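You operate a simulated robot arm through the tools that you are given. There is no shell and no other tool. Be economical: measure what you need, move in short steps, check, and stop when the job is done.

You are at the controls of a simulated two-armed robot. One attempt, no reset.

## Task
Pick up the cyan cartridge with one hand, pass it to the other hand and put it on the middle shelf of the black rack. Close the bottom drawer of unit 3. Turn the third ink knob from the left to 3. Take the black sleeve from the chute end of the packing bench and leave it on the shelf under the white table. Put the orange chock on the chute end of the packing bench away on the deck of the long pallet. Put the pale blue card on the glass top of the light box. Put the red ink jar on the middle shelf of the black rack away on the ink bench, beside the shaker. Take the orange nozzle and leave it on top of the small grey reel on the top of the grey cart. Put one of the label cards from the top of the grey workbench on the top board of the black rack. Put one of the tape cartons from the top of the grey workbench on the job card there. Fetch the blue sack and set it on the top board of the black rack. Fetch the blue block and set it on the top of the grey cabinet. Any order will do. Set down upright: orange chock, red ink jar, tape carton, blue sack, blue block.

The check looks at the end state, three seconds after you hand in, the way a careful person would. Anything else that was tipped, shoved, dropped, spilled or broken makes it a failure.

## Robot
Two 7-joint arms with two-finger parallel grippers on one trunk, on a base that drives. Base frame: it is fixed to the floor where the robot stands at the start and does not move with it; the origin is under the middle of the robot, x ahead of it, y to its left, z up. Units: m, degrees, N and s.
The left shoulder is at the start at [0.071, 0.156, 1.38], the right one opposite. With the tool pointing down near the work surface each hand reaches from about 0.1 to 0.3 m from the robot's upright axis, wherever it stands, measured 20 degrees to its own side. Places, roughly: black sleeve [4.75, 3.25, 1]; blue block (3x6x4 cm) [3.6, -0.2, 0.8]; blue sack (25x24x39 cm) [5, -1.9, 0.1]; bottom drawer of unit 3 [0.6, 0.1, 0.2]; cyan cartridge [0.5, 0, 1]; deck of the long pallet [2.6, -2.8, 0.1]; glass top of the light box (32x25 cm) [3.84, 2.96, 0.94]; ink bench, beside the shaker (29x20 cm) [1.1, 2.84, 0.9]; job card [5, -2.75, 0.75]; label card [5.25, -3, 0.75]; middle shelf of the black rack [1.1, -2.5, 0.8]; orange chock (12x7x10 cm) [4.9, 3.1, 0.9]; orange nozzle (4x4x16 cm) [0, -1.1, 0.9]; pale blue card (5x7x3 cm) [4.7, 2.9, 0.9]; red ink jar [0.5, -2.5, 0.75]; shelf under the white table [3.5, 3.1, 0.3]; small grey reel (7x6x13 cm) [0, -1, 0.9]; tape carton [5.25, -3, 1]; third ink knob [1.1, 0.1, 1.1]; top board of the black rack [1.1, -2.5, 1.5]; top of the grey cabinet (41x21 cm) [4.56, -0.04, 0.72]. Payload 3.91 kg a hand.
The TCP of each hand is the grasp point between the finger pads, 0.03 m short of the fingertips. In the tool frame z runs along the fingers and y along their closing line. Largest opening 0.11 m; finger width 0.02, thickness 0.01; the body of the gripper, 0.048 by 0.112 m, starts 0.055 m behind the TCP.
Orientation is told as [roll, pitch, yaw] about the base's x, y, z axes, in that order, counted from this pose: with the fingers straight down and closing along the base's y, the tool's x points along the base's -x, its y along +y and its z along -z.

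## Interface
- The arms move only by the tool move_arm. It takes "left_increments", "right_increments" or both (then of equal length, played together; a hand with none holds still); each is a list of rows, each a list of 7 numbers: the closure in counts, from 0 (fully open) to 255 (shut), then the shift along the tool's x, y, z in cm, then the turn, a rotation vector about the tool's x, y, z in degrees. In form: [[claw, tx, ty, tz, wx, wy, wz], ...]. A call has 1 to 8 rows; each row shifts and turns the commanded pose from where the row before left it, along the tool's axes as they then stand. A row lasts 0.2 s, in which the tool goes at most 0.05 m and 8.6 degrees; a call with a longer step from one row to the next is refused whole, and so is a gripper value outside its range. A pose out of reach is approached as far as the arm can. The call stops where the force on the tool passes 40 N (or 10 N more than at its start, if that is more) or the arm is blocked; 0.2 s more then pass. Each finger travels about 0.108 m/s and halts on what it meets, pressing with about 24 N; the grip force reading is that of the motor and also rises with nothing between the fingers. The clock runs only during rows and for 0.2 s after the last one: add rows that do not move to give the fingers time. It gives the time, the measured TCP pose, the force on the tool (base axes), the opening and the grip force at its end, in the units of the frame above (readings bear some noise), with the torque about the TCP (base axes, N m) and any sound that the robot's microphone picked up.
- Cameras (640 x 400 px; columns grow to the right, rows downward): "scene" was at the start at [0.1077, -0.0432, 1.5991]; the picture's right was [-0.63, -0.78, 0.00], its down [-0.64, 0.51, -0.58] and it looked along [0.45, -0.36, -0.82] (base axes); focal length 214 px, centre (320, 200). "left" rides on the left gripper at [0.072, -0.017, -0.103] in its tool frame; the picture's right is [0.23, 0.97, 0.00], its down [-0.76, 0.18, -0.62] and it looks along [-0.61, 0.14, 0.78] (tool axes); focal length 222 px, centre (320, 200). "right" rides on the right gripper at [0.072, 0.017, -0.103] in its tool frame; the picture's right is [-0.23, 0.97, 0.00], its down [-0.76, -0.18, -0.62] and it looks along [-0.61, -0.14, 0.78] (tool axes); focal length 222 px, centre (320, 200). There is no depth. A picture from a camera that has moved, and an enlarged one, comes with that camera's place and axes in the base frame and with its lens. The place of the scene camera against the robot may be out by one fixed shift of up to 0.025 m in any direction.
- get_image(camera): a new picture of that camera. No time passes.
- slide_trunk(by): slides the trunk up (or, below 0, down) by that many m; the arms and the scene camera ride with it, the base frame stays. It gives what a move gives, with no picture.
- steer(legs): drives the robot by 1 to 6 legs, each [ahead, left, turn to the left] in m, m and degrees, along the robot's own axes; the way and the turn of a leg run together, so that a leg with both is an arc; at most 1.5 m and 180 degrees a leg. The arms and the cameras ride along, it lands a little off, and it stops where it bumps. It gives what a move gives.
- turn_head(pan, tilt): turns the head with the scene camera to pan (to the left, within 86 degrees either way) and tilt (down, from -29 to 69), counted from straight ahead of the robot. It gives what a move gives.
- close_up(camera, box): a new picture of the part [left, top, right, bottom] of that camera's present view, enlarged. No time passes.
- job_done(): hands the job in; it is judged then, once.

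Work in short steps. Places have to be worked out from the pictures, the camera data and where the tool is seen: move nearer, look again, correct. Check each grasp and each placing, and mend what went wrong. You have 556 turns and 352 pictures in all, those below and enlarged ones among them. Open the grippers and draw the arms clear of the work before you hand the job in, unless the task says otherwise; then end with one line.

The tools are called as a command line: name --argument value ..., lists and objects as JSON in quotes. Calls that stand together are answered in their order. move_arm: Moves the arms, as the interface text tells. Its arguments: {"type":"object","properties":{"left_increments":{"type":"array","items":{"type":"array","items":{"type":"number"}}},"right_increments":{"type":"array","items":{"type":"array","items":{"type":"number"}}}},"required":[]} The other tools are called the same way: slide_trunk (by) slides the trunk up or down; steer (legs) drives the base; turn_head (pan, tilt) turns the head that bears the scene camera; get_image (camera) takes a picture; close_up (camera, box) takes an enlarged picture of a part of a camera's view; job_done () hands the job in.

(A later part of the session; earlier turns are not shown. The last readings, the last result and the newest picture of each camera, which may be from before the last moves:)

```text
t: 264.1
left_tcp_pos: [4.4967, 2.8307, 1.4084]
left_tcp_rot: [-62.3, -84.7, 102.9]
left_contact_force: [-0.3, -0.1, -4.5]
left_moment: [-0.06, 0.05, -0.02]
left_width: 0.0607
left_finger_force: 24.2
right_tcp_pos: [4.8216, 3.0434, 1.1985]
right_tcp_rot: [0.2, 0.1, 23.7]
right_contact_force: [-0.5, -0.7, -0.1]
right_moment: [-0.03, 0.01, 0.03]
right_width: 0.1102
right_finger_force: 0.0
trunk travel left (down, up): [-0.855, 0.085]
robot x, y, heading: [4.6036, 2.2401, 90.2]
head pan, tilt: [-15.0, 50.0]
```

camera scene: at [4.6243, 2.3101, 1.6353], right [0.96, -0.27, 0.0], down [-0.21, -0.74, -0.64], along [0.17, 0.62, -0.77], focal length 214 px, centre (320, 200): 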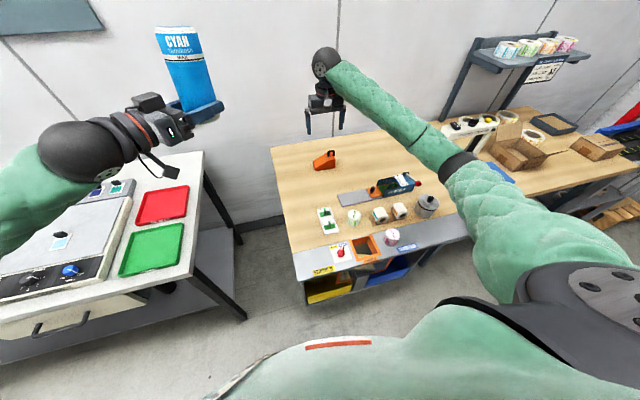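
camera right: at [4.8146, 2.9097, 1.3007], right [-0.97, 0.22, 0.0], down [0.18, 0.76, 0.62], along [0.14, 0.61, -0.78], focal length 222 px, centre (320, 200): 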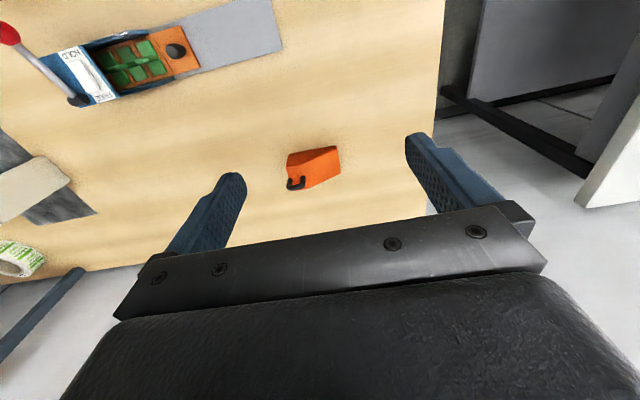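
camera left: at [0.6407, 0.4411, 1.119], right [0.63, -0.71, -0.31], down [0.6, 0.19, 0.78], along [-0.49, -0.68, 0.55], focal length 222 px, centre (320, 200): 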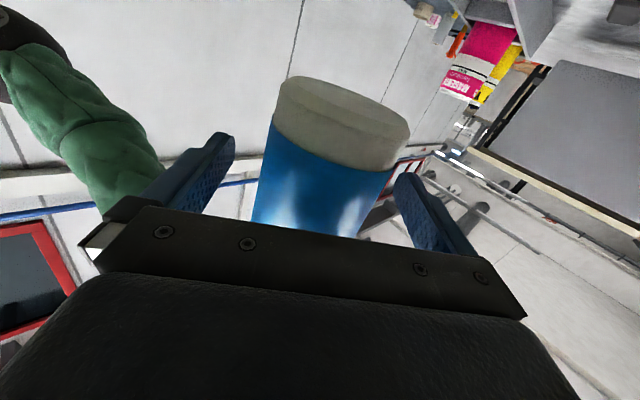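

move_arm --right_increments '[[0, 0, 0, 0, 0, 0, 8.4], [0, 0, 0, 0, 0, 0, 8.4], [0, 0, 0, 0, 0, 0, 8.4], [0, -1.9, 3.8, 0, 0, 0, 0], [0, -1.9, 3.8, 0, 0, 0, 0], [0, -1.9, 3.8, 0, 0, 0, 0], [0, 0, 0, 4.5, 0, 0, 0], [0, 0, 0, 4.5, 0, 0, 0]]'

get_image --camera "right"

close_up --camera "scene" --box '[280, 80, 420, 200]'

```text
t: 265.9
left_tcp_pos: [4.4968, 2.8298, 1.4083]
left_tcp_rot: [-62.3, -84.7, 102.8]
left_contact_force: [0.3, -0.6, -4.9]
left_moment: [-0.05, 0.06, 0.02]
left_width: 0.0605
left_finger_force: 23.9
right_tcp_pos: [4.8779, 3.1583, 1.1074]
right_tcp_rot: [0.2, 0.2, -1.3]
right_contact_force: [-0.5, 0.8, -0.5]
right_moment: [0.0, -0.02, 0.01]
right_width: 0.1101
right_finger_force: 0.1
trunk travel left (down, up): [-0.855, 0.085]
robot x, y, heading: [4.6017, 2.244, 90.0]
head pan, tilt: [-15.0, 50.0]
```

```text
213 pictures are left
camera right: at [4.8057, 3.1768, 1.2098], right [0.25, 0.97, 0.0], down [0.76, -0.2, 0.62], along [0.6, -0.15, -0.78], focal length 222 px, centre (320, 200)
```

right: 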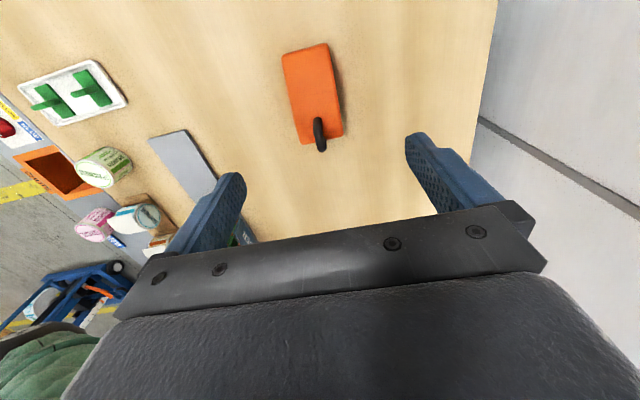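

```text
3.33 times, centred on (350, 140) of scene
camera zoom: at [4.6228, 2.3701, 1.6355], right [0.97, -0.26, 0.0], down [-0.2, -0.74, -0.64], along [0.16, 0.62, -0.77], focal length 715 px, centre (220, 400)
```

zoom: 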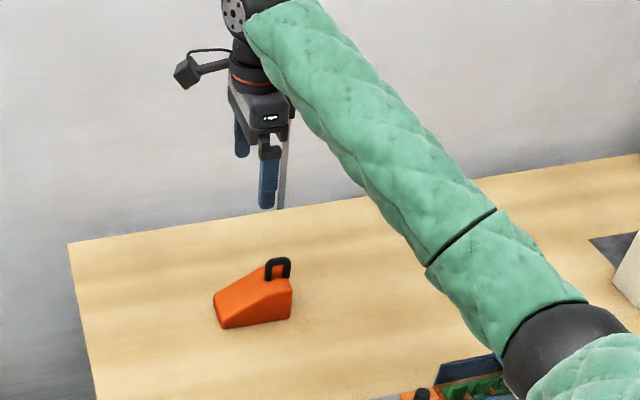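

move_arm --right_increments '[[0, 0.3, -0.5, 4.3, 0, 0, 0], [0, 0, 0, 4.3, 0, 0, 0], [0, 0, 0, 4.3, 0, 0, 0], [0, 0, 0, 3, 0, 0, 0]]'

get_image --camera "right"

close_up --camera "scene" --box '[280, 80, 420, 200]'

```text
t: 266.9
left_tcp_pos: [4.4959, 2.8311, 1.4079]
left_tcp_rot: [-62.4, -84.7, 103.0]
left_contact_force: [-0.1, 0.9, -4.6]
left_moment: [-0.05, 0.06, -0.02]
left_width: 0.0609
left_finger_force: 23.7
right_tcp_pos: [4.876, 3.1528, 0.9537]
right_tcp_rot: [0.1, 0.2, -1.4]
right_contact_force: [0.4, -0.1, 0.1]
right_moment: [0.02, -0.01, 0.02]
right_width: 0.11
right_finger_force: 0.1
trunk travel left (down, up): [-0.855, 0.085]
robot x, y, heading: [4.601, 2.2418, 90.2]
head pan, tilt: [-15.0, 50.0]
```

```text
211 pictures are left
camera right: at [4.8033, 3.1714, 1.0562], right [0.25, 0.97, 0.0], down [0.76, -0.2, 0.62], along [0.6, -0.15, -0.78], focal length 222 px, centre (320, 200)
```

right: 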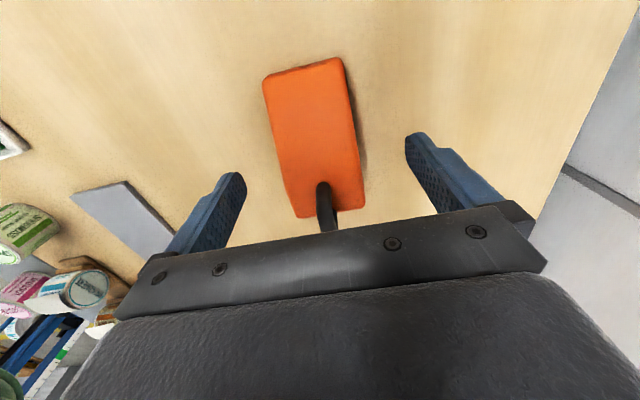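

```text
3.33 times, centred on (350, 140) of scene
camera zoom: at [4.6225, 2.3701, 1.6354], right [0.97, -0.26, 0.0], down [-0.2, -0.74, -0.64], along [0.17, 0.62, -0.77], focal length 715 px, centre (220, 400)
```

zoom: 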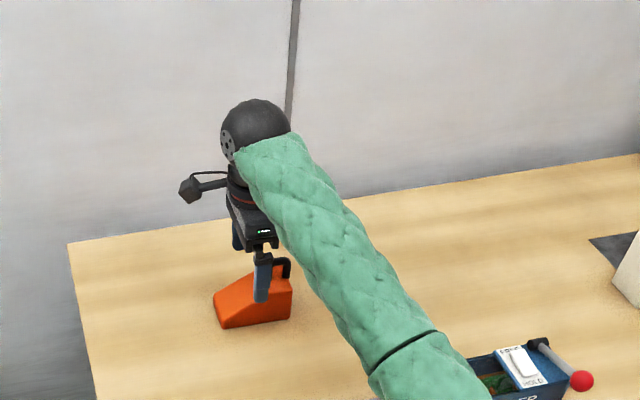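

Shift 1.5 cm toward the thin end to clear the handle, descend, and grip.

move_arm --right_increments '[[0, 1.5, 0, 2, 0, 0, 0], [0, 0, 0, 2, 0, 0, 0], [0, 0, 0, 1.7, 0, 0, 0], [180, 0, 0, 0, 0, 0, 0], [180, 0, 0, 0, 0, 0, 0], [180, 0, 0, 0, 0, 0, 0]]'

get_image --camera "right"

```text
t: 268.3
left_tcp_pos: [4.497, 2.8294, 1.4092]
left_tcp_rot: [-62.4, -84.7, 103.0]
left_contact_force: [0.4, -0.2, -5.1]
left_moment: [-0.03, 0.01, -0.02]
left_width: 0.0606
left_finger_force: 23.8
right_tcp_pos: [4.8609, 3.1526, 0.8936]
right_tcp_rot: [0.1, 0.2, -1.4]
right_contact_force: [0.4, -0.9, -0.9]
right_moment: [-0.13, -0.14, 0.0]
right_width: 0.0642
right_finger_force: 24.0
trunk travel left (down, up): [-0.855, 0.085]
robot x, y, heading: [4.6028, 2.241, 90.1]
head pan, tilt: [-15.0, 50.0]
```

```text
209 pictures are left
camera right: at [4.7889, 3.1722, 0.9959], right [0.25, 0.97, 0.0], down [0.76, -0.2, 0.62], along [0.6, -0.15, -0.78], focal length 222 px, centre (320, 200)
```

right: 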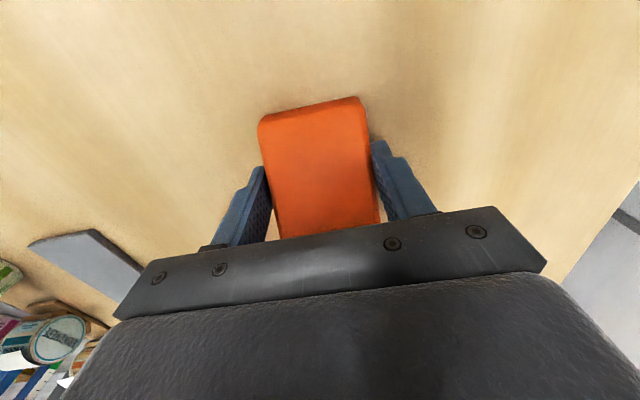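

Gripped (6.4 cm). Lift 15 cm.

move_arm --right_increments '[[200, 0, 0, -2, 0, 0, 0], [200, 0, 0, -3, 0, 0, 0], [200, 0, 0, -4.5, 0, 0, 0], [200, 0, 0, -4.5, 0, 0, 0], [200, 0, 0, -4.5, 0, 0, 0], [200, 0, 0, -4.5, 0, 0, 0]]'

get_image --camera "scene"

```text
t: 269.7
left_tcp_pos: [4.495, 2.8301, 1.4083]
left_tcp_rot: [-63.0, -84.7, 103.5]
left_contact_force: [-0.6, 0.3, -4.8]
left_moment: [-0.05, 0.01, -0.01]
left_width: 0.0605
left_finger_force: 24.1
right_tcp_pos: [4.86, 3.1501, 1.1248]
right_tcp_rot: [0.0, 0.2, -1.3]
right_contact_force: [-0.7, -0.3, -3.3]
right_moment: [0.01, 0.04, -0.03]
right_width: 0.0642
right_finger_force: 23.9
trunk travel left (down, up): [-0.855, 0.085]
robot x, y, heading: [4.6028, 2.2371, 90.3]
head pan, tilt: [-15.0, 50.0]
```

```text
208 pictures are left
camera scene: at [4.621, 2.369, 1.6353], right [0.97, -0.26, 0.0], down [-0.2, -0.74, -0.64], along [0.17, 0.62, -0.77], focal length 214 px, centre (320, 200)
```

scene: 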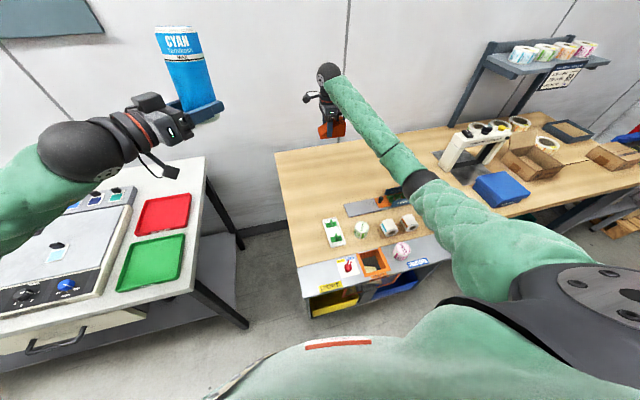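

Chock held. Back away and turn toward the way around the machine end.

steer --legs '[[-0.9, 0, 0]]'

move_arm --right_increments '[[200, 0, -4, -2, 0, 0, 0], [200, 0, -4, -2, 0, 0, 0], [200, 0, -4, -2, 0, 0, 0], [200, 0, -4, -2, 0, 0, 0], [200, 0, -4, -2, 0, 0, 0], [200, 0, -4, -2, 0, 0, 0], [200, 0, -4, -2, 0, 0, 0]]'

turn_head --pan -80 --tilt 20

get_image --camera "scene"

```text
t: 274.4
left_tcp_pos: [4.494, 1.9232, 1.4083]
left_tcp_rot: [-62.4, -84.6, 104.2]
left_contact_force: [0.5, 0.0, -4.2]
left_moment: [-0.04, -0.01, 0.03]
left_width: 0.0608
left_finger_force: 23.7
right_tcp_pos: [4.8529, 2.2509, 1.1237]
right_tcp_rot: [0.2, 0.3, 0.1]
right_contact_force: [-0.1, -1.1, -2.2]
right_moment: [-0.01, 0.13, 0.02]
right_width: 0.0638
right_finger_force: 24.0
trunk travel left (down, up): [-0.855, 0.085]
robot x, y, heading: [4.6145, 1.3349, 91.5]
head pan, tilt: [-15.0, 50.0]
```

```text
t: 276.0
left_tcp_pos: [4.4954, 1.9208, 1.4096]
left_tcp_rot: [-62.5, -84.8, 104.3]
left_contact_force: [-0.3, 0.2, -4.4]
left_moment: [-0.06, 0.04, 0.04]
left_width: 0.0608
left_finger_force: 24.2
right_tcp_pos: [4.8528, 1.9695, 1.2664]
right_tcp_rot: [0.2, 0.2, 0.1]
right_contact_force: [-0.3, -0.5, -3.5]
right_moment: [-0.04, 0.09, -0.04]
right_width: 0.064
right_finger_force: 24.5
trunk travel left (down, up): [-0.855, 0.085]
robot x, y, heading: [4.6168, 1.3358, 91.7]
head pan, tilt: [-15.0, 50.0]
```

```text
t: 277.4
left_tcp_pos: [4.496, 1.9231, 1.409]
left_tcp_rot: [-62.1, -84.7, 104.2]
left_contact_force: [-1.0, 0.6, -5.1]
left_moment: [-0.09, 0.02, 0.02]
left_width: 0.0605
left_finger_force: 24.2
right_tcp_pos: [4.8517, 1.9733, 1.2638]
right_tcp_rot: [0.1, 0.1, 0.0]
right_contact_force: [0.3, 0.0, -2.7]
right_moment: [0.02, 0.07, 0.01]
right_width: 0.064
right_finger_force: 23.7
trunk travel left (down, up): [-0.855, 0.085]
robot x, y, heading: [4.6166, 1.3398, 91.3]
head pan, tilt: [-80.0, 20.0]
```

```text
207 pictures are left
camera scene: at [4.7062, 1.4094, 1.681], right [0.2, -0.98, 0.0], down [-0.34, -0.07, -0.94], along [0.92, 0.19, -0.34], focal length 214 px, centre (320, 200)
```

scene: 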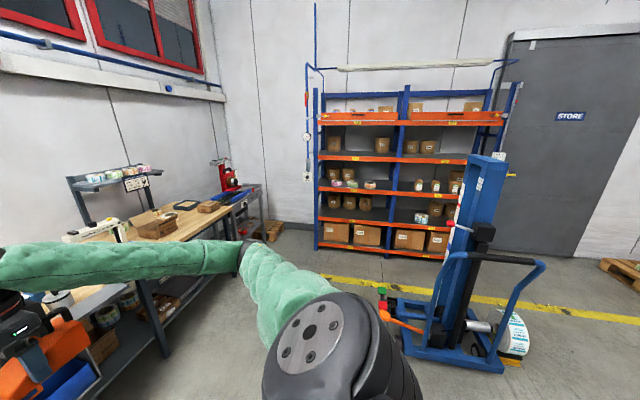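

steer --legs '[[0, 0, -91.3]]'

turn_head --pan -40 --tilt 25

get_image --camera "scene"

```text
t: 281.6
left_tcp_pos: [5.2032, 1.4552, 1.4079]
left_tcp_rot: [-62.1, -84.7, 14.0]
left_contact_force: [-0.2, -0.5, -4.1]
left_moment: [0.03, 0.01, -0.01]
left_width: 0.0612
left_finger_force: 23.8
right_tcp_pos: [5.25, 1.0985, 1.264]
right_tcp_rot: [0.1, 0.2, -90.1]
right_contact_force: [0.2, 0.7, -3.8]
right_moment: [0.12, 0.01, -0.01]
right_width: 0.0637
right_finger_force: 24.4
trunk travel left (down, up): [-0.855, 0.085]
robot x, y, heading: [4.615, 1.3364, 1.4]
head pan, tilt: [-80.0, 20.0]
```

```text
t: 282.7
left_tcp_pos: [5.2027, 1.4539, 1.4086]
left_tcp_rot: [-62.1, -84.6, 14.0]
left_contact_force: [0.6, -0.2, -5.1]
left_moment: [0.05, 0.04, -0.02]
left_width: 0.0611
left_finger_force: 23.5
right_tcp_pos: [5.2497, 1.0989, 1.2635]
right_tcp_rot: [0.2, 0.2, -90.2]
right_contact_force: [-0.1, -0.9, -2.8]
right_moment: [0.11, 0.0, 0.02]
right_width: 0.0639
right_finger_force: 24.2
trunk travel left (down, up): [-0.855, 0.085]
robot x, y, heading: [4.6122, 1.3342, 1.3]
head pan, tilt: [-40.0, 25.0]
```

```text
206 pictures are left
camera scene: at [4.7395, 1.2825, 1.6729], right [-0.63, -0.78, 0.0], down [-0.33, 0.26, -0.91], along [0.71, -0.57, -0.42], focal length 214 px, centre (320, 200)
```

scene: 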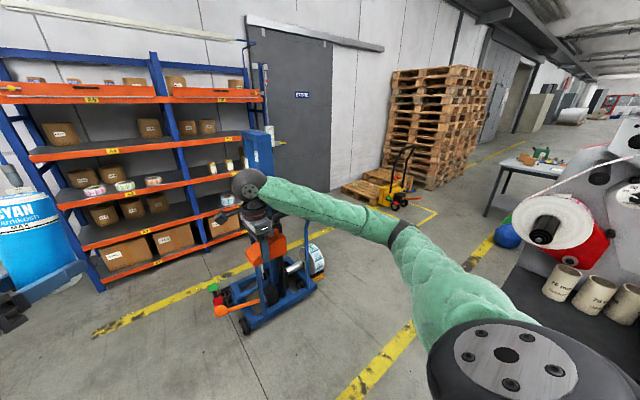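

Corridor between the rewinder end (x≈4.8) and the lift (x≥5.9). Position at x≈5.33, face -y, then extend both arms forward to be narrow.

steer --legs '[[0.7, 0.35, 0], [0, 0, -91.3]]'

move_arm --left_increments '[[190, 0, 2.5, 3.8, 0, 0, 0], [190, 0, 2.5, 3.8, 0, 0, 0], [190, 0, 2.5, 3.8, 0, 0, 0], [190, 0, 2.5, 3.8, 0, 0, 0], [190, 0, 2.5, 3.8, 0, 0, 0], [190, 0, 2.5, 3.8, 0, 0, 0], [190, 0, 2.5, 3.8, 0, 0, 0], [190, 0, 2.5, 3.8, 0, 0, 0]]' --right_increments '[[200, 1, 3.7, 0, 0, 0, 0], [200, 1, 3.7, 0, 0, 0, 0], [200, 1, 3.7, 0, 0, 0, 0], [200, 1, 3.7, 0, 0, 0, 0], [200, 1, 3.7, 0, 0, 0, 0], [200, 1, 3.7, 0, 0, 0, 0], [200, 1, 3.7, 0, 0, 0, 0], [200, 0, 3.7, 0, 0, 0, 0]]'

turn_head --pan 0 --tilt 40

get_image --camera "scene"

```text
t: 290.8
left_tcp_pos: [5.4171, 1.1273, 1.4081]
left_tcp_rot: [-62.3, -84.8, -76.7]
left_contact_force: [0.0, 0.4, -5.3]
left_moment: [0.05, -0.03, 0.0]
left_width: 0.0608
left_finger_force: 25.0
right_tcp_pos: [5.0606, 1.0834, 1.2655]
right_tcp_rot: [0.2, 0.2, 179.2]
right_contact_force: [0.0, -0.6, -3.1]
right_moment: [0.0, -0.05, -0.01]
right_width: 0.0637
right_finger_force: 24.2
trunk travel left (down, up): [-0.855, 0.085]
robot x, y, heading: [5.3049, 1.7154, -89.4]
head pan, tilt: [-40.0, 25.0]
```

```text
t: 292.6
left_tcp_pos: [5.3177, 0.7734, 1.3758]
left_tcp_rot: [-61.7, -84.6, -77.2]
left_contact_force: [0.0, -0.2, -4.9]
left_moment: [0.04, -0.01, -0.02]
left_width: 0.0609
left_finger_force: 24.1
right_tcp_pos: [5.1261, 0.7843, 1.2639]
right_tcp_rot: [-0.1, 0.3, 179.2]
right_contact_force: [-0.1, 0.0, -3.0]
right_moment: [0.03, -0.07, 0.01]
right_width: 0.0637
right_finger_force: 23.8
trunk travel left (down, up): [-0.855, 0.085]
robot x, y, heading: [5.3065, 1.7129, -89.1]
head pan, tilt: [-40.0, 25.0]
```

```text
t: 293.7
left_tcp_pos: [5.3198, 0.7757, 1.3764]
left_tcp_rot: [-61.9, -84.6, -77.0]
left_contact_force: [0.1, -0.4, -4.4]
left_moment: [0.07, -0.05, -0.02]
left_width: 0.0607
left_finger_force: 24.3
right_tcp_pos: [5.1274, 0.7848, 1.2654]
right_tcp_rot: [0.1, 0.2, 179.3]
right_contact_force: [-0.6, -0.1, -3.5]
right_moment: [-0.01, -0.09, -0.03]
right_width: 0.0637
right_finger_force: 24.1
trunk travel left (down, up): [-0.855, 0.085]
robot x, y, heading: [5.3062, 1.7147, -89.3]
head pan, tilt: [0.0, 40.0]
```

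```text
205 pictures are left
camera scene: at [5.3073, 1.5805, 1.6494], right [-1.0, -0.01, 0.0], down [-0.01, 0.64, -0.77], along [0.01, -0.77, -0.64], focal length 214 px, centre (320, 200)
```

scene: 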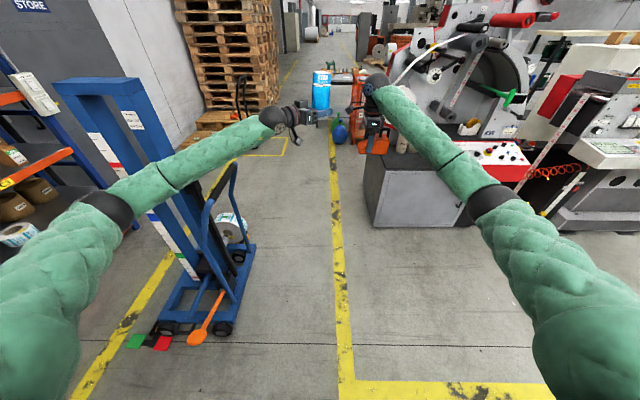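

Corridor fits. Drive ahead.

steer --legs '[[1.45, 0.04, 0], [0.9, 0, 0]]'

get_image --camera "scene"

turn_head --pan -70 --tilt 20

get_image --camera "scene"

```text
t: 305.5
left_tcp_pos: [5.3215, -1.6286, 1.3755]
left_tcp_rot: [-62.1, -84.7, -78.6]
left_contact_force: [0.1, 0.1, -4.6]
left_moment: [0.07, -0.05, -0.02]
left_width: 0.0605
left_finger_force: 23.8
right_tcp_pos: [5.1315, -1.6121, 1.2671]
right_tcp_rot: [0.1, 0.1, 177.2]
right_contact_force: [-0.7, -0.3, -2.9]
right_moment: [0.01, -0.08, -0.01]
right_width: 0.0638
right_finger_force: 24.0
trunk travel left (down, up): [-0.855, 0.085]
robot x, y, heading: [5.3389, -0.6927, -91.5]
head pan, tilt: [0.0, 40.0]
```

```text
204 pictures are left
camera scene: at [5.3373, -0.8235, 1.6495], right [-1.0, 0.02, 0.0], down [0.01, 0.64, -0.77], along [-0.02, -0.77, -0.64], focal length 214 px, centre (320, 200)
```

scene: 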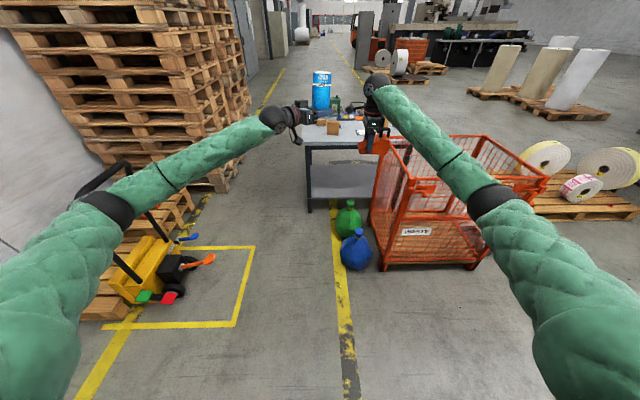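

```text
t: 306.9
left_tcp_pos: [5.3228, -1.6274, 1.3767]
left_tcp_rot: [-62.0, -84.7, -78.8]
left_contact_force: [0.0, 0.1, -3.8]
left_moment: [0.08, -0.02, -0.01]
left_width: 0.0606
left_finger_force: 24.3
right_tcp_pos: [5.1302, -1.6115, 1.2647]
right_tcp_rot: [0.1, 0.2, 177.3]
right_contact_force: [0.6, -0.1, -2.5]
right_moment: [-0.02, -0.09, -0.01]
right_width: 0.0637
right_finger_force: 24.0
trunk travel left (down, up): [-0.855, 0.085]
robot x, y, heading: [5.3387, -0.6892, -91.2]
head pan, tilt: [-70.0, 20.0]
```

```text
203 pictures are left
camera scene: at [5.251, -0.7689, 1.6809], right [-0.32, 0.95, 0.0], down [0.32, 0.11, -0.94], along [-0.89, -0.3, -0.34], focal length 214 px, centre (320, 200)
```

scene: 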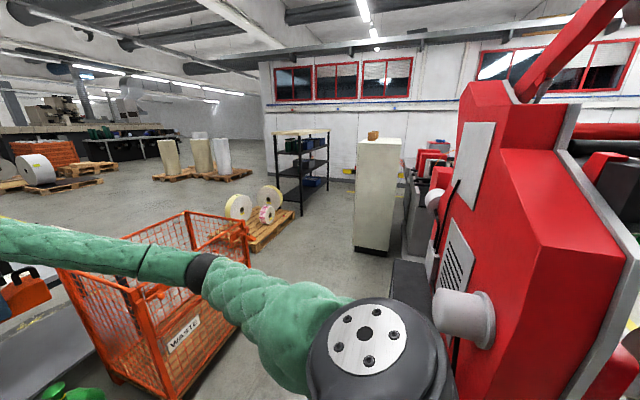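

I see the waste cage, the sacks, pallet and rack. Move down to y≈-1.2, turn to face -x.

steer --legs '[[0.5, 0, 0], [0, 0, -89]]'

turn_head --pan 0 --tilt 30

get_image --camera "scene"

```text
t: 313.7
left_tcp_pos: [4.3915, -1.2091, 1.377]
left_tcp_rot: [-61.9, -84.7, -167.8]
left_contact_force: [0.1, 0.2, -5.3]
left_moment: [-0.05, -0.05, 0.02]
left_width: 0.0608
left_finger_force: 24.3
right_tcp_pos: [4.4028, -1.0175, 1.2652]
right_tcp_rot: [0.1, 0.2, 88.3]
right_contact_force: [0.2, -0.6, -3.7]
right_moment: [-0.13, -0.01, -0.04]
right_width: 0.0638
right_finger_force: 24.1
trunk travel left (down, up): [-0.855, 0.085]
robot x, y, heading: [5.331, -1.2106, 180.0]
head pan, tilt: [-70.0, 20.0]
```

```text
t: 315.1
left_tcp_pos: [4.3908, -1.2106, 1.3763]
left_tcp_rot: [-62.0, -84.6, -167.7]
left_contact_force: [-0.1, 0.2, -4.5]
left_moment: [-0.05, -0.06, 0.02]
left_width: 0.0608
left_finger_force: 23.2
right_tcp_pos: [4.4039, -1.0177, 1.2653]
right_tcp_rot: [0.1, 0.2, 88.4]
right_contact_force: [1.2, 0.3, -3.3]
right_moment: [-0.11, -0.01, 0.0]
right_width: 0.064
right_finger_force: 23.5
trunk travel left (down, up): [-0.855, 0.085]
robot x, y, heading: [5.3329, -1.2124, 179.9]
head pan, tilt: [0.0, 30.0]
```

```text
202 pictures are left
camera scene: at [5.1882, -1.2072, 1.6648], right [0.0, 1.0, 0.0], down [0.5, 0.0, -0.87], along [-0.87, 0.0, -0.5], focal length 214 px, centre (320, 200)
```

scene: 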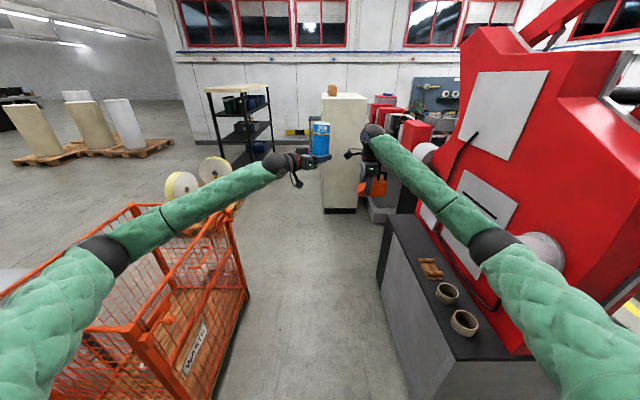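

The gap between the dark cabinet and the waste cage is narrow; measure it more carefully.

steer --legs '[[0, 0.15, 0]]'

turn_head --pan 0 --tilt 50

get_image --camera "scene"

```text
t: 316.5
left_tcp_pos: [4.3903, -1.361, 1.3757]
left_tcp_rot: [-61.5, -84.6, -168.1]
left_contact_force: [0.6, 0.3, -3.9]
left_moment: [-0.02, -0.01, 0.0]
left_width: 0.0607
left_finger_force: 24.0
right_tcp_pos: [4.4013, -1.1683, 1.2649]
right_tcp_rot: [0.1, 0.3, 88.5]
right_contact_force: [-0.6, -0.7, -3.1]
right_moment: [-0.11, 0.02, -0.02]
right_width: 0.0635
right_finger_force: 23.6
trunk travel left (down, up): [-0.855, 0.085]
robot x, y, heading: [5.3293, -1.3583, -180.3]
head pan, tilt: [0.0, 30.0]
```

```text
t: 317.3
left_tcp_pos: [4.3907, -1.3627, 1.3772]
left_tcp_rot: [-62.2, -84.6, -167.4]
left_contact_force: [-0.6, 1.1, -5.2]
left_moment: [-0.04, -0.07, 0.01]
left_width: 0.0607
left_finger_force: 24.1
right_tcp_pos: [4.4021, -1.1691, 1.266]
right_tcp_rot: [0.1, 0.2, 88.5]
right_contact_force: [-0.4, 0.1, -3.1]
right_moment: [-0.07, -0.01, 0.01]
right_width: 0.0639
right_finger_force: 23.6
trunk travel left (down, up): [-0.855, 0.085]
robot x, y, heading: [5.3329, -1.3613, -180.0]
head pan, tilt: [0.0, 50.0]
```

```text
201 pictures are left
camera scene: at [5.2016, -1.3567, 1.6354], right [0.0, 1.0, 0.0], down [0.77, 0.0, -0.64], along [-0.64, 0.0, -0.77], focal length 214 px, centre (320, 200)
```

scene: 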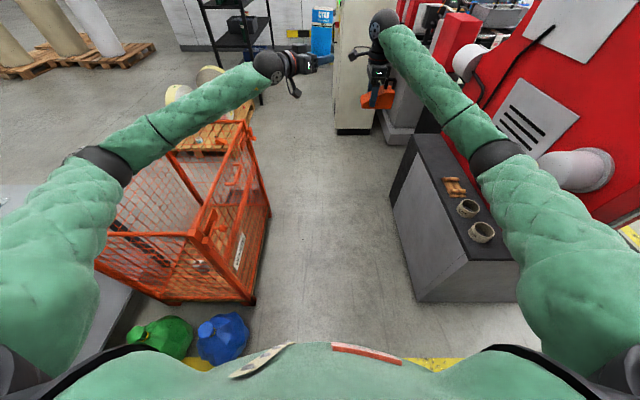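

The free gap is y -0.64…-1.80. Center on y≈-1.22 and drive through.

steer --legs '[[0, -0.14, 0], [1.45, 0, 0], [0.3, 0.05, 0]]'

turn_head --pan 30 --tilt 35

get_image --camera "scene"

```text
t: 326.6
left_tcp_pos: [2.7831, -1.2699, 1.377]
left_tcp_rot: [-60.6, -84.5, -168.1]
left_contact_force: [-0.5, 1.0, -5.0]
left_moment: [-0.05, -0.04, 0.02]
left_width: 0.0608
left_finger_force: 24.4
right_tcp_pos: [2.8001, -1.0773, 1.2685]
right_tcp_rot: [-0.4, -0.2, 89.8]
right_contact_force: [18.3, 4.8, 0.3]
right_moment: [-0.76, 2.12, 0.13]
right_width: 0.0637
right_finger_force: 24.4
trunk travel left (down, up): [-0.855, 0.085]
robot x, y, heading: [3.7168, -1.2561, -179.4]
head pan, tilt: [0.0, 50.0]
stopped in leg 3: the force on the tool passed its limit at 348 N (the readings are from after the stop); the commanded pose is now the measured one
```

```text
t: 327.5
left_tcp_pos: [2.7829, -1.2712, 1.3779]
left_tcp_rot: [-60.9, -84.7, -167.7]
left_contact_force: [0.5, 0.5, -4.5]
left_moment: [-0.04, -0.04, -0.01]
left_width: 0.0607
left_finger_force: 24.1
right_tcp_pos: [2.7996, -1.0782, 1.2668]
right_tcp_rot: [-0.6, 0.0, 89.8]
right_contact_force: [23.4, 7.1, 2.1]
right_moment: [-0.99, 2.67, 0.15]
right_width: 0.0638
right_finger_force: 23.6
trunk travel left (down, up): [-0.855, 0.085]
robot x, y, heading: [3.7183, -1.2573, -179.3]
head pan, tilt: [30.0, 35.0]
```

```text
200 pictures are left
camera scene: at [3.5971, -1.2973, 1.6574], right [-0.51, 0.86, 0.0], down [0.49, 0.29, -0.82], along [-0.71, -0.42, -0.57], focal length 214 px, centre (320, 200)
```

scene: 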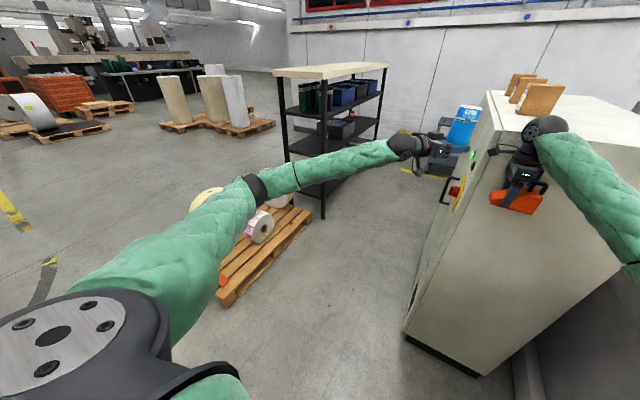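

The chock touched the white cabinet; back off at once.

steer --legs '[[-0.12, 0, 0]]'

get_image --camera "scene"

get_image --camera "right"

```text
t: 328.7
left_tcp_pos: [2.9005, -1.2687, 1.3756]
left_tcp_rot: [-61.1, -84.6, -167.6]
left_contact_force: [0.4, -0.5, -4.6]
left_moment: [-0.04, -0.04, 0.03]
left_width: 0.0605
left_finger_force: 24.0
right_tcp_pos: [2.918, -1.0776, 1.2652]
right_tcp_rot: [-0.6, 0.0, 89.6]
right_contact_force: [0.5, -0.2, -2.1]
right_moment: [-0.12, 0.01, 0.0]
right_width: 0.0639
right_finger_force: 23.6
trunk travel left (down, up): [-0.855, 0.085]
robot x, y, heading: [3.8392, -1.2571, -179.1]
head pan, tilt: [30.0, 35.0]
```

```text
199 pictures are left
camera scene: at [3.7147, -1.2964, 1.6571], right [-0.51, 0.86, 0.0], down [0.49, 0.29, -0.82], along [-0.7, -0.42, -0.57], focal length 214 px, centre (320, 200)
```

scene: 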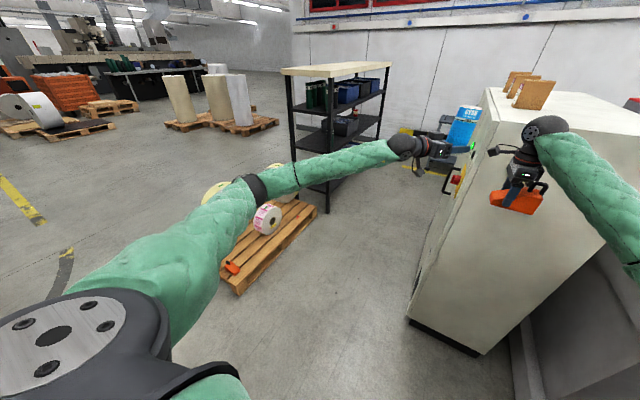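

```text
198 pictures are left
camera right: at [2.8993, -1.1479, 1.3679], right [-0.97, 0.23, -0.01], down [0.18, 0.76, 0.63], along [0.15, 0.61, -0.78], focal length 222 px, centre (320, 200)
```

right: 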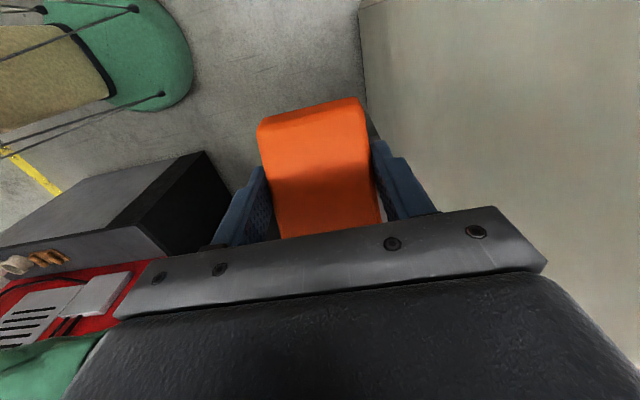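

The cabinet appears unmoved and the chock is still held. Turn left in place to face -y, then strafe right to stand before the pallet.

steer --legs '[[0, 0, 89], [0, -0.65, 0]]'

turn_head --pan 0 --tilt 45

get_image --camera "scene"

```text
t: 336.2
left_tcp_pos: [3.1859, -2.1959, 1.3756]
left_tcp_rot: [-61.1, -84.5, -77.5]
left_contact_force: [0.5, -0.1, -4.3]
left_moment: [0.08, -0.04, 0.03]
left_width: 0.0604
left_finger_force: 23.8
right_tcp_pos: [2.9929, -2.1803, 1.2648]
right_tcp_rot: [-0.6, -0.2, -179.9]
right_contact_force: [-0.4, -0.1, -3.7]
right_moment: [0.0, -0.11, 0.01]
right_width: 0.0638
right_finger_force: 23.8
trunk travel left (down, up): [-0.855, 0.085]
robot x, y, heading: [3.1661, -1.2529, -89.1]
head pan, tilt: [30.0, 35.0]
```

```text
t: 337.2
left_tcp_pos: [3.1849, -2.197, 1.3756]
left_tcp_rot: [-61.1, -84.5, -77.4]
left_contact_force: [0.3, 0.5, -4.8]
left_moment: [0.05, -0.04, -0.03]
left_width: 0.0609
left_finger_force: 24.0
right_tcp_pos: [2.9929, -2.1802, 1.2649]
right_tcp_rot: [-0.6, -0.2, -180.0]
right_contact_force: [0.5, 0.4, -3.6]
right_moment: [-0.01, -0.07, 0.02]
right_width: 0.0638
right_finger_force: 23.5
trunk travel left (down, up): [-0.855, 0.085]
robot x, y, heading: [3.163, -1.2558, -88.9]
head pan, tilt: [0.0, 45.0]
```

```text
197 pictures are left
camera scene: at [3.1675, -1.387, 1.6422], right [-1.0, -0.02, 0.0], down [-0.01, 0.71, -0.71], along [0.01, -0.71, -0.71], focal length 214 px, centre (320, 200)
```

scene: 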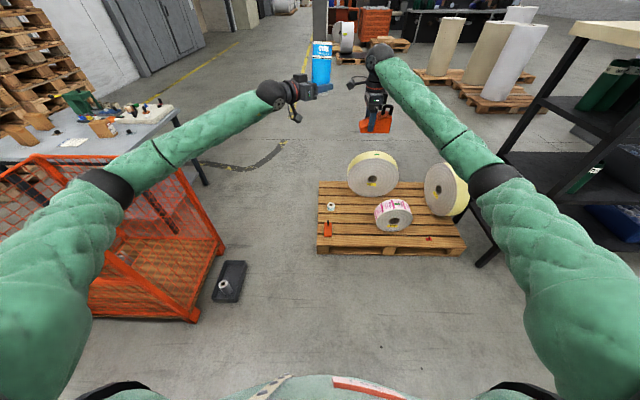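

close_up --camera "scene" --box '[300, 140, 480, 260]'

```text
3.33 times, centred on (390, 200) of scene
camera zoom: at [3.1675, -1.387, 1.6422], right [-1.0, -0.02, 0.0], down [-0.01, 0.71, -0.71], along [0.01, -0.71, -0.71], focal length 715 px, centre (87, 200)
```

zoom: 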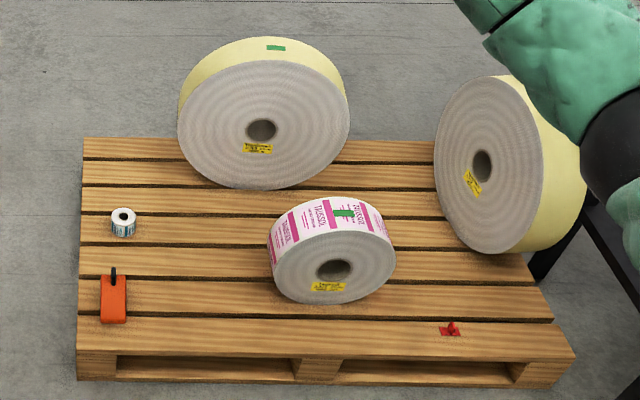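

Free deck spot at ≈[2.92,-2.5] beside the other chock. Raise the left hand, drive up to the pallet, then lower the trunk.

move_arm --left_increments '[[190, -4.5, 0, 0, 0, 0, 0], [190, -4.5, 0, 0, 0, 0, 0], [190, -4.5, 0, 0, 0, 0, 0], [190, -4.5, 0, 0, 0, 0, 0], [190, -4.5, 0, 0, 0, 0, 0], [190, -4.5, 0, 0, 0, 0, 0]]'

steer --legs '[[0.33, -0.07, 0]]'

slide_trunk --by -0.4

get_image --camera "scene"

```text
t: 338.6
left_tcp_pos: [3.1894, -2.2239, 1.6406]
left_tcp_rot: [-60.2, -84.5, -78.2]
left_contact_force: [-0.2, 0.3, -4.8]
left_moment: [0.06, -0.01, -0.02]
left_width: 0.0607
left_finger_force: 24.1
right_tcp_pos: [2.9899, -2.1808, 1.2651]
right_tcp_rot: [-0.6, 0.1, -180.0]
right_contact_force: [0.3, -0.7, -3.1]
right_moment: [-0.01, -0.15, -0.02]
right_width: 0.0636
right_finger_force: 24.3
trunk travel left (down, up): [-0.855, 0.085]
robot x, y, heading: [3.165, -1.255, -88.9]
head pan, tilt: [0.0, 45.0]
```

```text
t: 340.8
left_tcp_pos: [3.1302, -2.5517, 1.6418]
left_tcp_rot: [-61.2, -84.6, -76.9]
left_contact_force: [0.7, -0.1, -5.7]
left_moment: [0.05, -0.06, -0.01]
left_width: 0.0607
left_finger_force: 23.7
right_tcp_pos: [2.9328, -2.5106, 1.2649]
right_tcp_rot: [-0.6, -0.1, -179.6]
right_contact_force: [0.1, 0.6, -3.1]
right_moment: [-0.02, -0.07, 0.02]
right_width: 0.0637
right_finger_force: 24.0
trunk travel left (down, up): [-0.855, 0.085]
robot x, y, heading: [3.0968, -1.5873, -88.7]
head pan, tilt: [0.0, 45.0]
```

```text
t: 344.6
left_tcp_pos: [3.1306, -2.5539, 1.2426]
left_tcp_rot: [-61.0, -84.7, -77.1]
left_contact_force: [-0.5, 0.2, -4.5]
left_moment: [0.06, -0.07, -0.02]
left_width: 0.0605
left_finger_force: 23.7
right_tcp_pos: [2.9328, -2.5092, 0.8657]
right_tcp_rot: [-0.6, -0.1, -179.7]
right_contact_force: [0.6, -0.5, -3.3]
right_moment: [0.0, -0.13, -0.01]
right_width: 0.0638
right_finger_force: 23.6
trunk travel left (down, up): [-0.455, 0.485]
robot x, y, heading: [3.0985, -1.5838, -88.7]
head pan, tilt: [0.0, 45.0]
```

```text
195 pictures are left
camera scene: at [3.1032, -1.7162, 1.2423], right [-1.0, -0.02, 0.0], down [-0.02, 0.71, -0.71], along [0.02, -0.71, -0.71], focal length 214 px, centre (320, 200)
```

scene: 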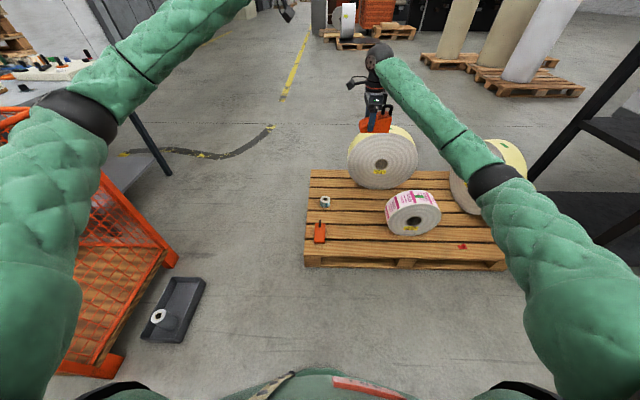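

slide_trunk --by -0.4

get_image --camera "scene"

get_image --camera "right"

```text
t: 348.5
left_tcp_pos: [3.1305, -2.5524, 0.8418]
left_tcp_rot: [-61.1, -84.6, -77.1]
left_contact_force: [-0.1, 0.1, -4.3]
left_moment: [0.07, -0.02, -0.01]
left_width: 0.0605
left_finger_force: 23.9
right_tcp_pos: [2.9323, -2.5096, 0.4645]
right_tcp_rot: [-0.6, -0.2, -179.7]
right_contact_force: [-0.1, 0.1, -3.3]
right_moment: [-0.02, -0.09, -0.01]
right_width: 0.0641
right_finger_force: 23.9
trunk travel left (down, up): [-0.055, 0.885]
robot x, y, heading: [3.0993, -1.5854, -88.7]
head pan, tilt: [0.0, 45.0]
```

```text
194 pictures are left
camera scene: at [3.1032, -1.7157, 0.8423], right [-1.0, -0.02, 0.0], down [-0.02, 0.71, -0.71], along [0.02, -0.71, -0.71], focal length 214 px, centre (320, 200)
```

scene: 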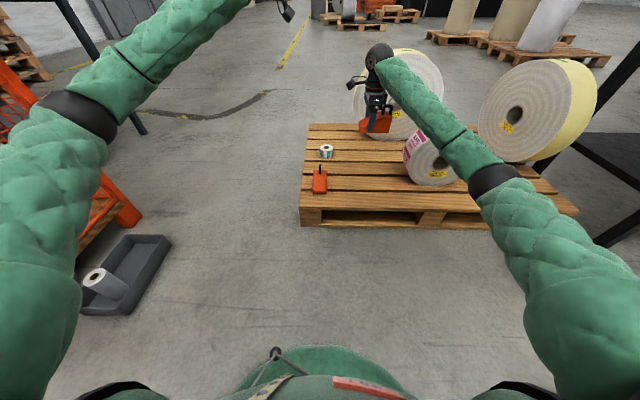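

```text
193 pictures are left
camera right: at [3.0044, -2.5265, 0.5673], right [-0.22, -0.98, -0.01], down [-0.76, 0.17, 0.63], along [-0.61, 0.15, -0.78], focal length 222 px, centre (320, 200)
```

right: 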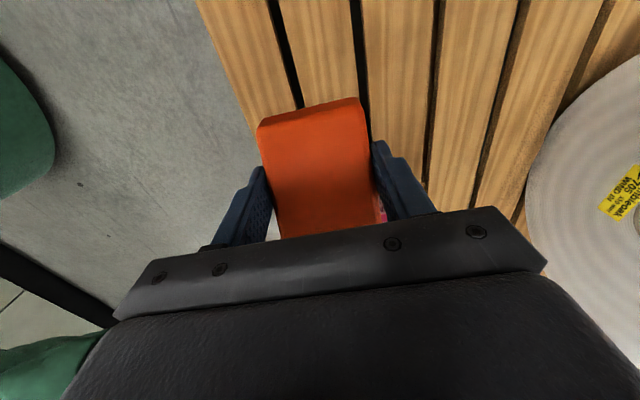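

Descend toward the deck.

move_arm --right_increments '[[200, 0, 0, 4.4, 0, 0, 0], [200, 0, 0, 4.4, 0, 0, 0], [200, 0, 0, 4.4, 0, 0, 0], [200, 0, 0, 4.4, 0, 0, 0], [200, 0, 0, 4.4, 0, 0, 0]]'

get_image --camera "scene"

```text
t: 349.7
left_tcp_pos: [3.1298, -2.5523, 0.8415]
left_tcp_rot: [-60.9, -84.5, -77.2]
left_contact_force: [0.2, -0.9, -4.9]
left_moment: [0.06, -0.02, 0.01]
left_width: 0.0608
left_finger_force: 23.8
right_tcp_pos: [2.9349, -2.5043, 0.2445]
right_tcp_rot: [-0.7, -0.1, -179.8]
right_contact_force: [0.0, 0.4, -2.7]
right_moment: [-0.02, -0.1, -0.02]
right_width: 0.0637
right_finger_force: 24.4
trunk travel left (down, up): [-0.055, 0.885]
robot x, y, heading: [3.0974, -1.5881, -88.9]
head pan, tilt: [0.0, 45.0]
```

```text
192 pictures are left
camera scene: at [3.1032, -1.7159, 0.8422], right [-1.0, -0.02, 0.0], down [-0.02, 0.71, -0.71], along [0.02, -0.71, -0.71], focal length 214 px, centre (320, 200)
```

scene: 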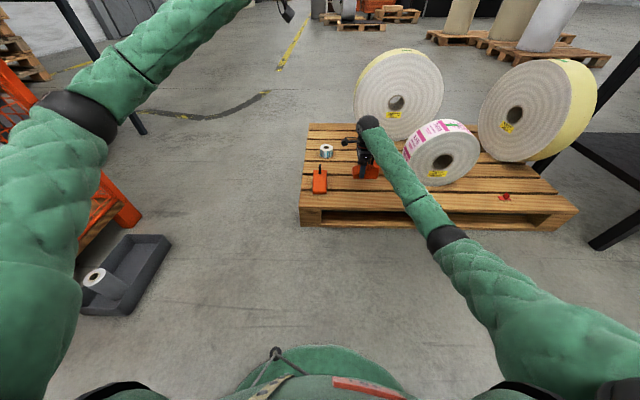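

move_arm --right_increments '[[200, 0, 0, 1.5, 0, 0, 0], [200, 0, 0, 1.5, 0, 0, 0], [200, 0, 0, 1, 0, 0, 0], [200, 0, 0, 0.8, 0, 0, 0], [200, 0, 0, 0.8, 0, 0, 0]]'

close_up --camera "scene" --box '[290, 100, 450, 230]'

```text
t: 350.9
left_tcp_pos: [3.1301, -2.5535, 0.8401]
left_tcp_rot: [-61.1, -84.5, -77.1]
left_contact_force: [-0.3, 0.3, -5.2]
left_moment: [0.07, -0.03, 0.01]
left_width: 0.0607
left_finger_force: 24.7
right_tcp_pos: [2.9318, -2.5071, 0.188]
right_tcp_rot: [-0.6, -0.1, -179.8]
right_contact_force: [-0.4, 1.1, -3.1]
right_moment: [0.0, -0.12, 0.0]
right_width: 0.0639
right_finger_force: 23.9
trunk travel left (down, up): [-0.055, 0.885]
robot x, y, heading: [3.0989, -1.5851, -88.6]
head pan, tilt: [0.0, 45.0]
```

```text
3.08 times, centred on (370, 165) of scene
camera zoom: at [3.1032, -1.7158, 0.8422], right [-1.0, -0.02, 0.0], down [-0.02, 0.71, -0.71], along [0.02, -0.71, -0.71], focal length 660 px, centre (166, 308)
```

zoom: 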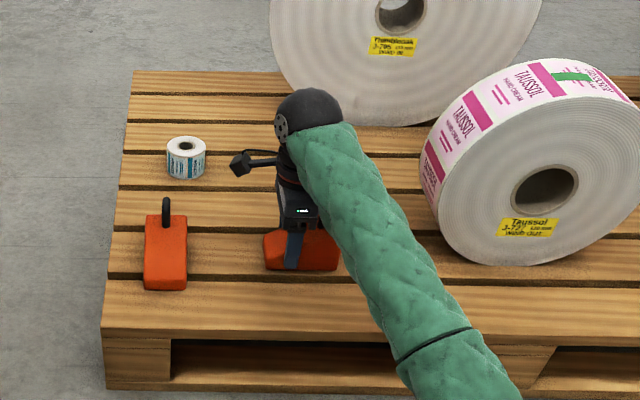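

Nearly on the deck; continue in small steps.

move_arm --right_increments '[[200, 0, 0, 0.6, 0, 0, 0], [200, 0, 0, 0.6, 0, 0, 0], [200, 0, 0, 0.6, 0, 0, 0]]'

```text
t: 351.5
left_tcp_pos: [3.1298, -2.5518, 0.8413]
left_tcp_rot: [-60.8, -84.5, -77.3]
left_contact_force: [0.1, -0.3, -4.9]
left_moment: [0.06, -0.04, -0.01]
left_width: 0.0603
left_finger_force: 24.3
right_tcp_pos: [2.932, -2.5078, 0.1849]
right_tcp_rot: [-0.3, -0.1, -179.6]
right_contact_force: [0.4, 16.6, 19.1]
right_moment: [0.16, 0.55, -0.4]
right_width: 0.0641
right_finger_force: 23.8
trunk travel left (down, up): [-0.055, 0.885]
robot x, y, heading: [3.0992, -1.5875, -88.7]
head pan, tilt: [0.0, 45.0]
stopped in row 2 (right hand): the force on the tool passed its limit at 42 N (the readings are from after the stop); the commanded pose is now the measured one
```

Contact on the deck. Release and rise.

move_arm --right_increments '[[200, 0, 0, -0.2, 0, 0, 0], [80, 0, 0, 0, 0, 0, 0], [40, 0, 0, 0, 0, 0, 0], [0, 0, 0, 0, 0, 0, 0], [0, 0, 0, -3, 0, 0, 0], [0, 0, 0, -4.5, 0, 0, 0], [0, 0, 0, -4.5, 0, 0, 0], [0, 0, 0, -4.5, 0, 0, 0]]'

close_up --camera "scene" --box '[290, 100, 450, 230]'

```text
t: 353.3
left_tcp_pos: [3.1308, -2.5523, 0.8422]
left_tcp_rot: [-61.1, -84.6, -76.9]
left_contact_force: [-0.1, -0.3, -4.9]
left_moment: [0.06, -0.04, -0.02]
left_width: 0.0605
left_finger_force: 24.2
right_tcp_pos: [2.9344, -2.5077, 0.3494]
right_tcp_rot: [-0.4, 0.0, -179.6]
right_contact_force: [-0.2, 0.0, -0.9]
right_moment: [-0.01, -0.01, -0.01]
right_width: 0.11
right_finger_force: 0.0
trunk travel left (down, up): [-0.055, 0.885]
robot x, y, heading: [3.1006, -1.5866, -88.6]
head pan, tilt: [0.0, 45.0]
```

```text
3.08 times, centred on (370, 165) of scene
camera zoom: at [3.1033, -1.7152, 0.8422], right [-1.0, -0.02, 0.0], down [-0.02, 0.71, -0.71], along [0.02, -0.71, -0.71], focal length 660 px, centre (166, 308)
```

zoom: 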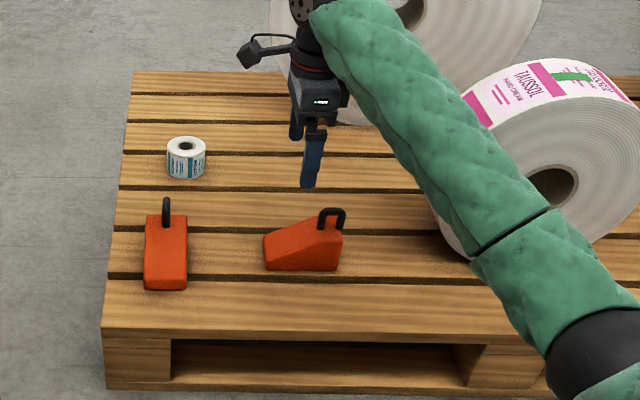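

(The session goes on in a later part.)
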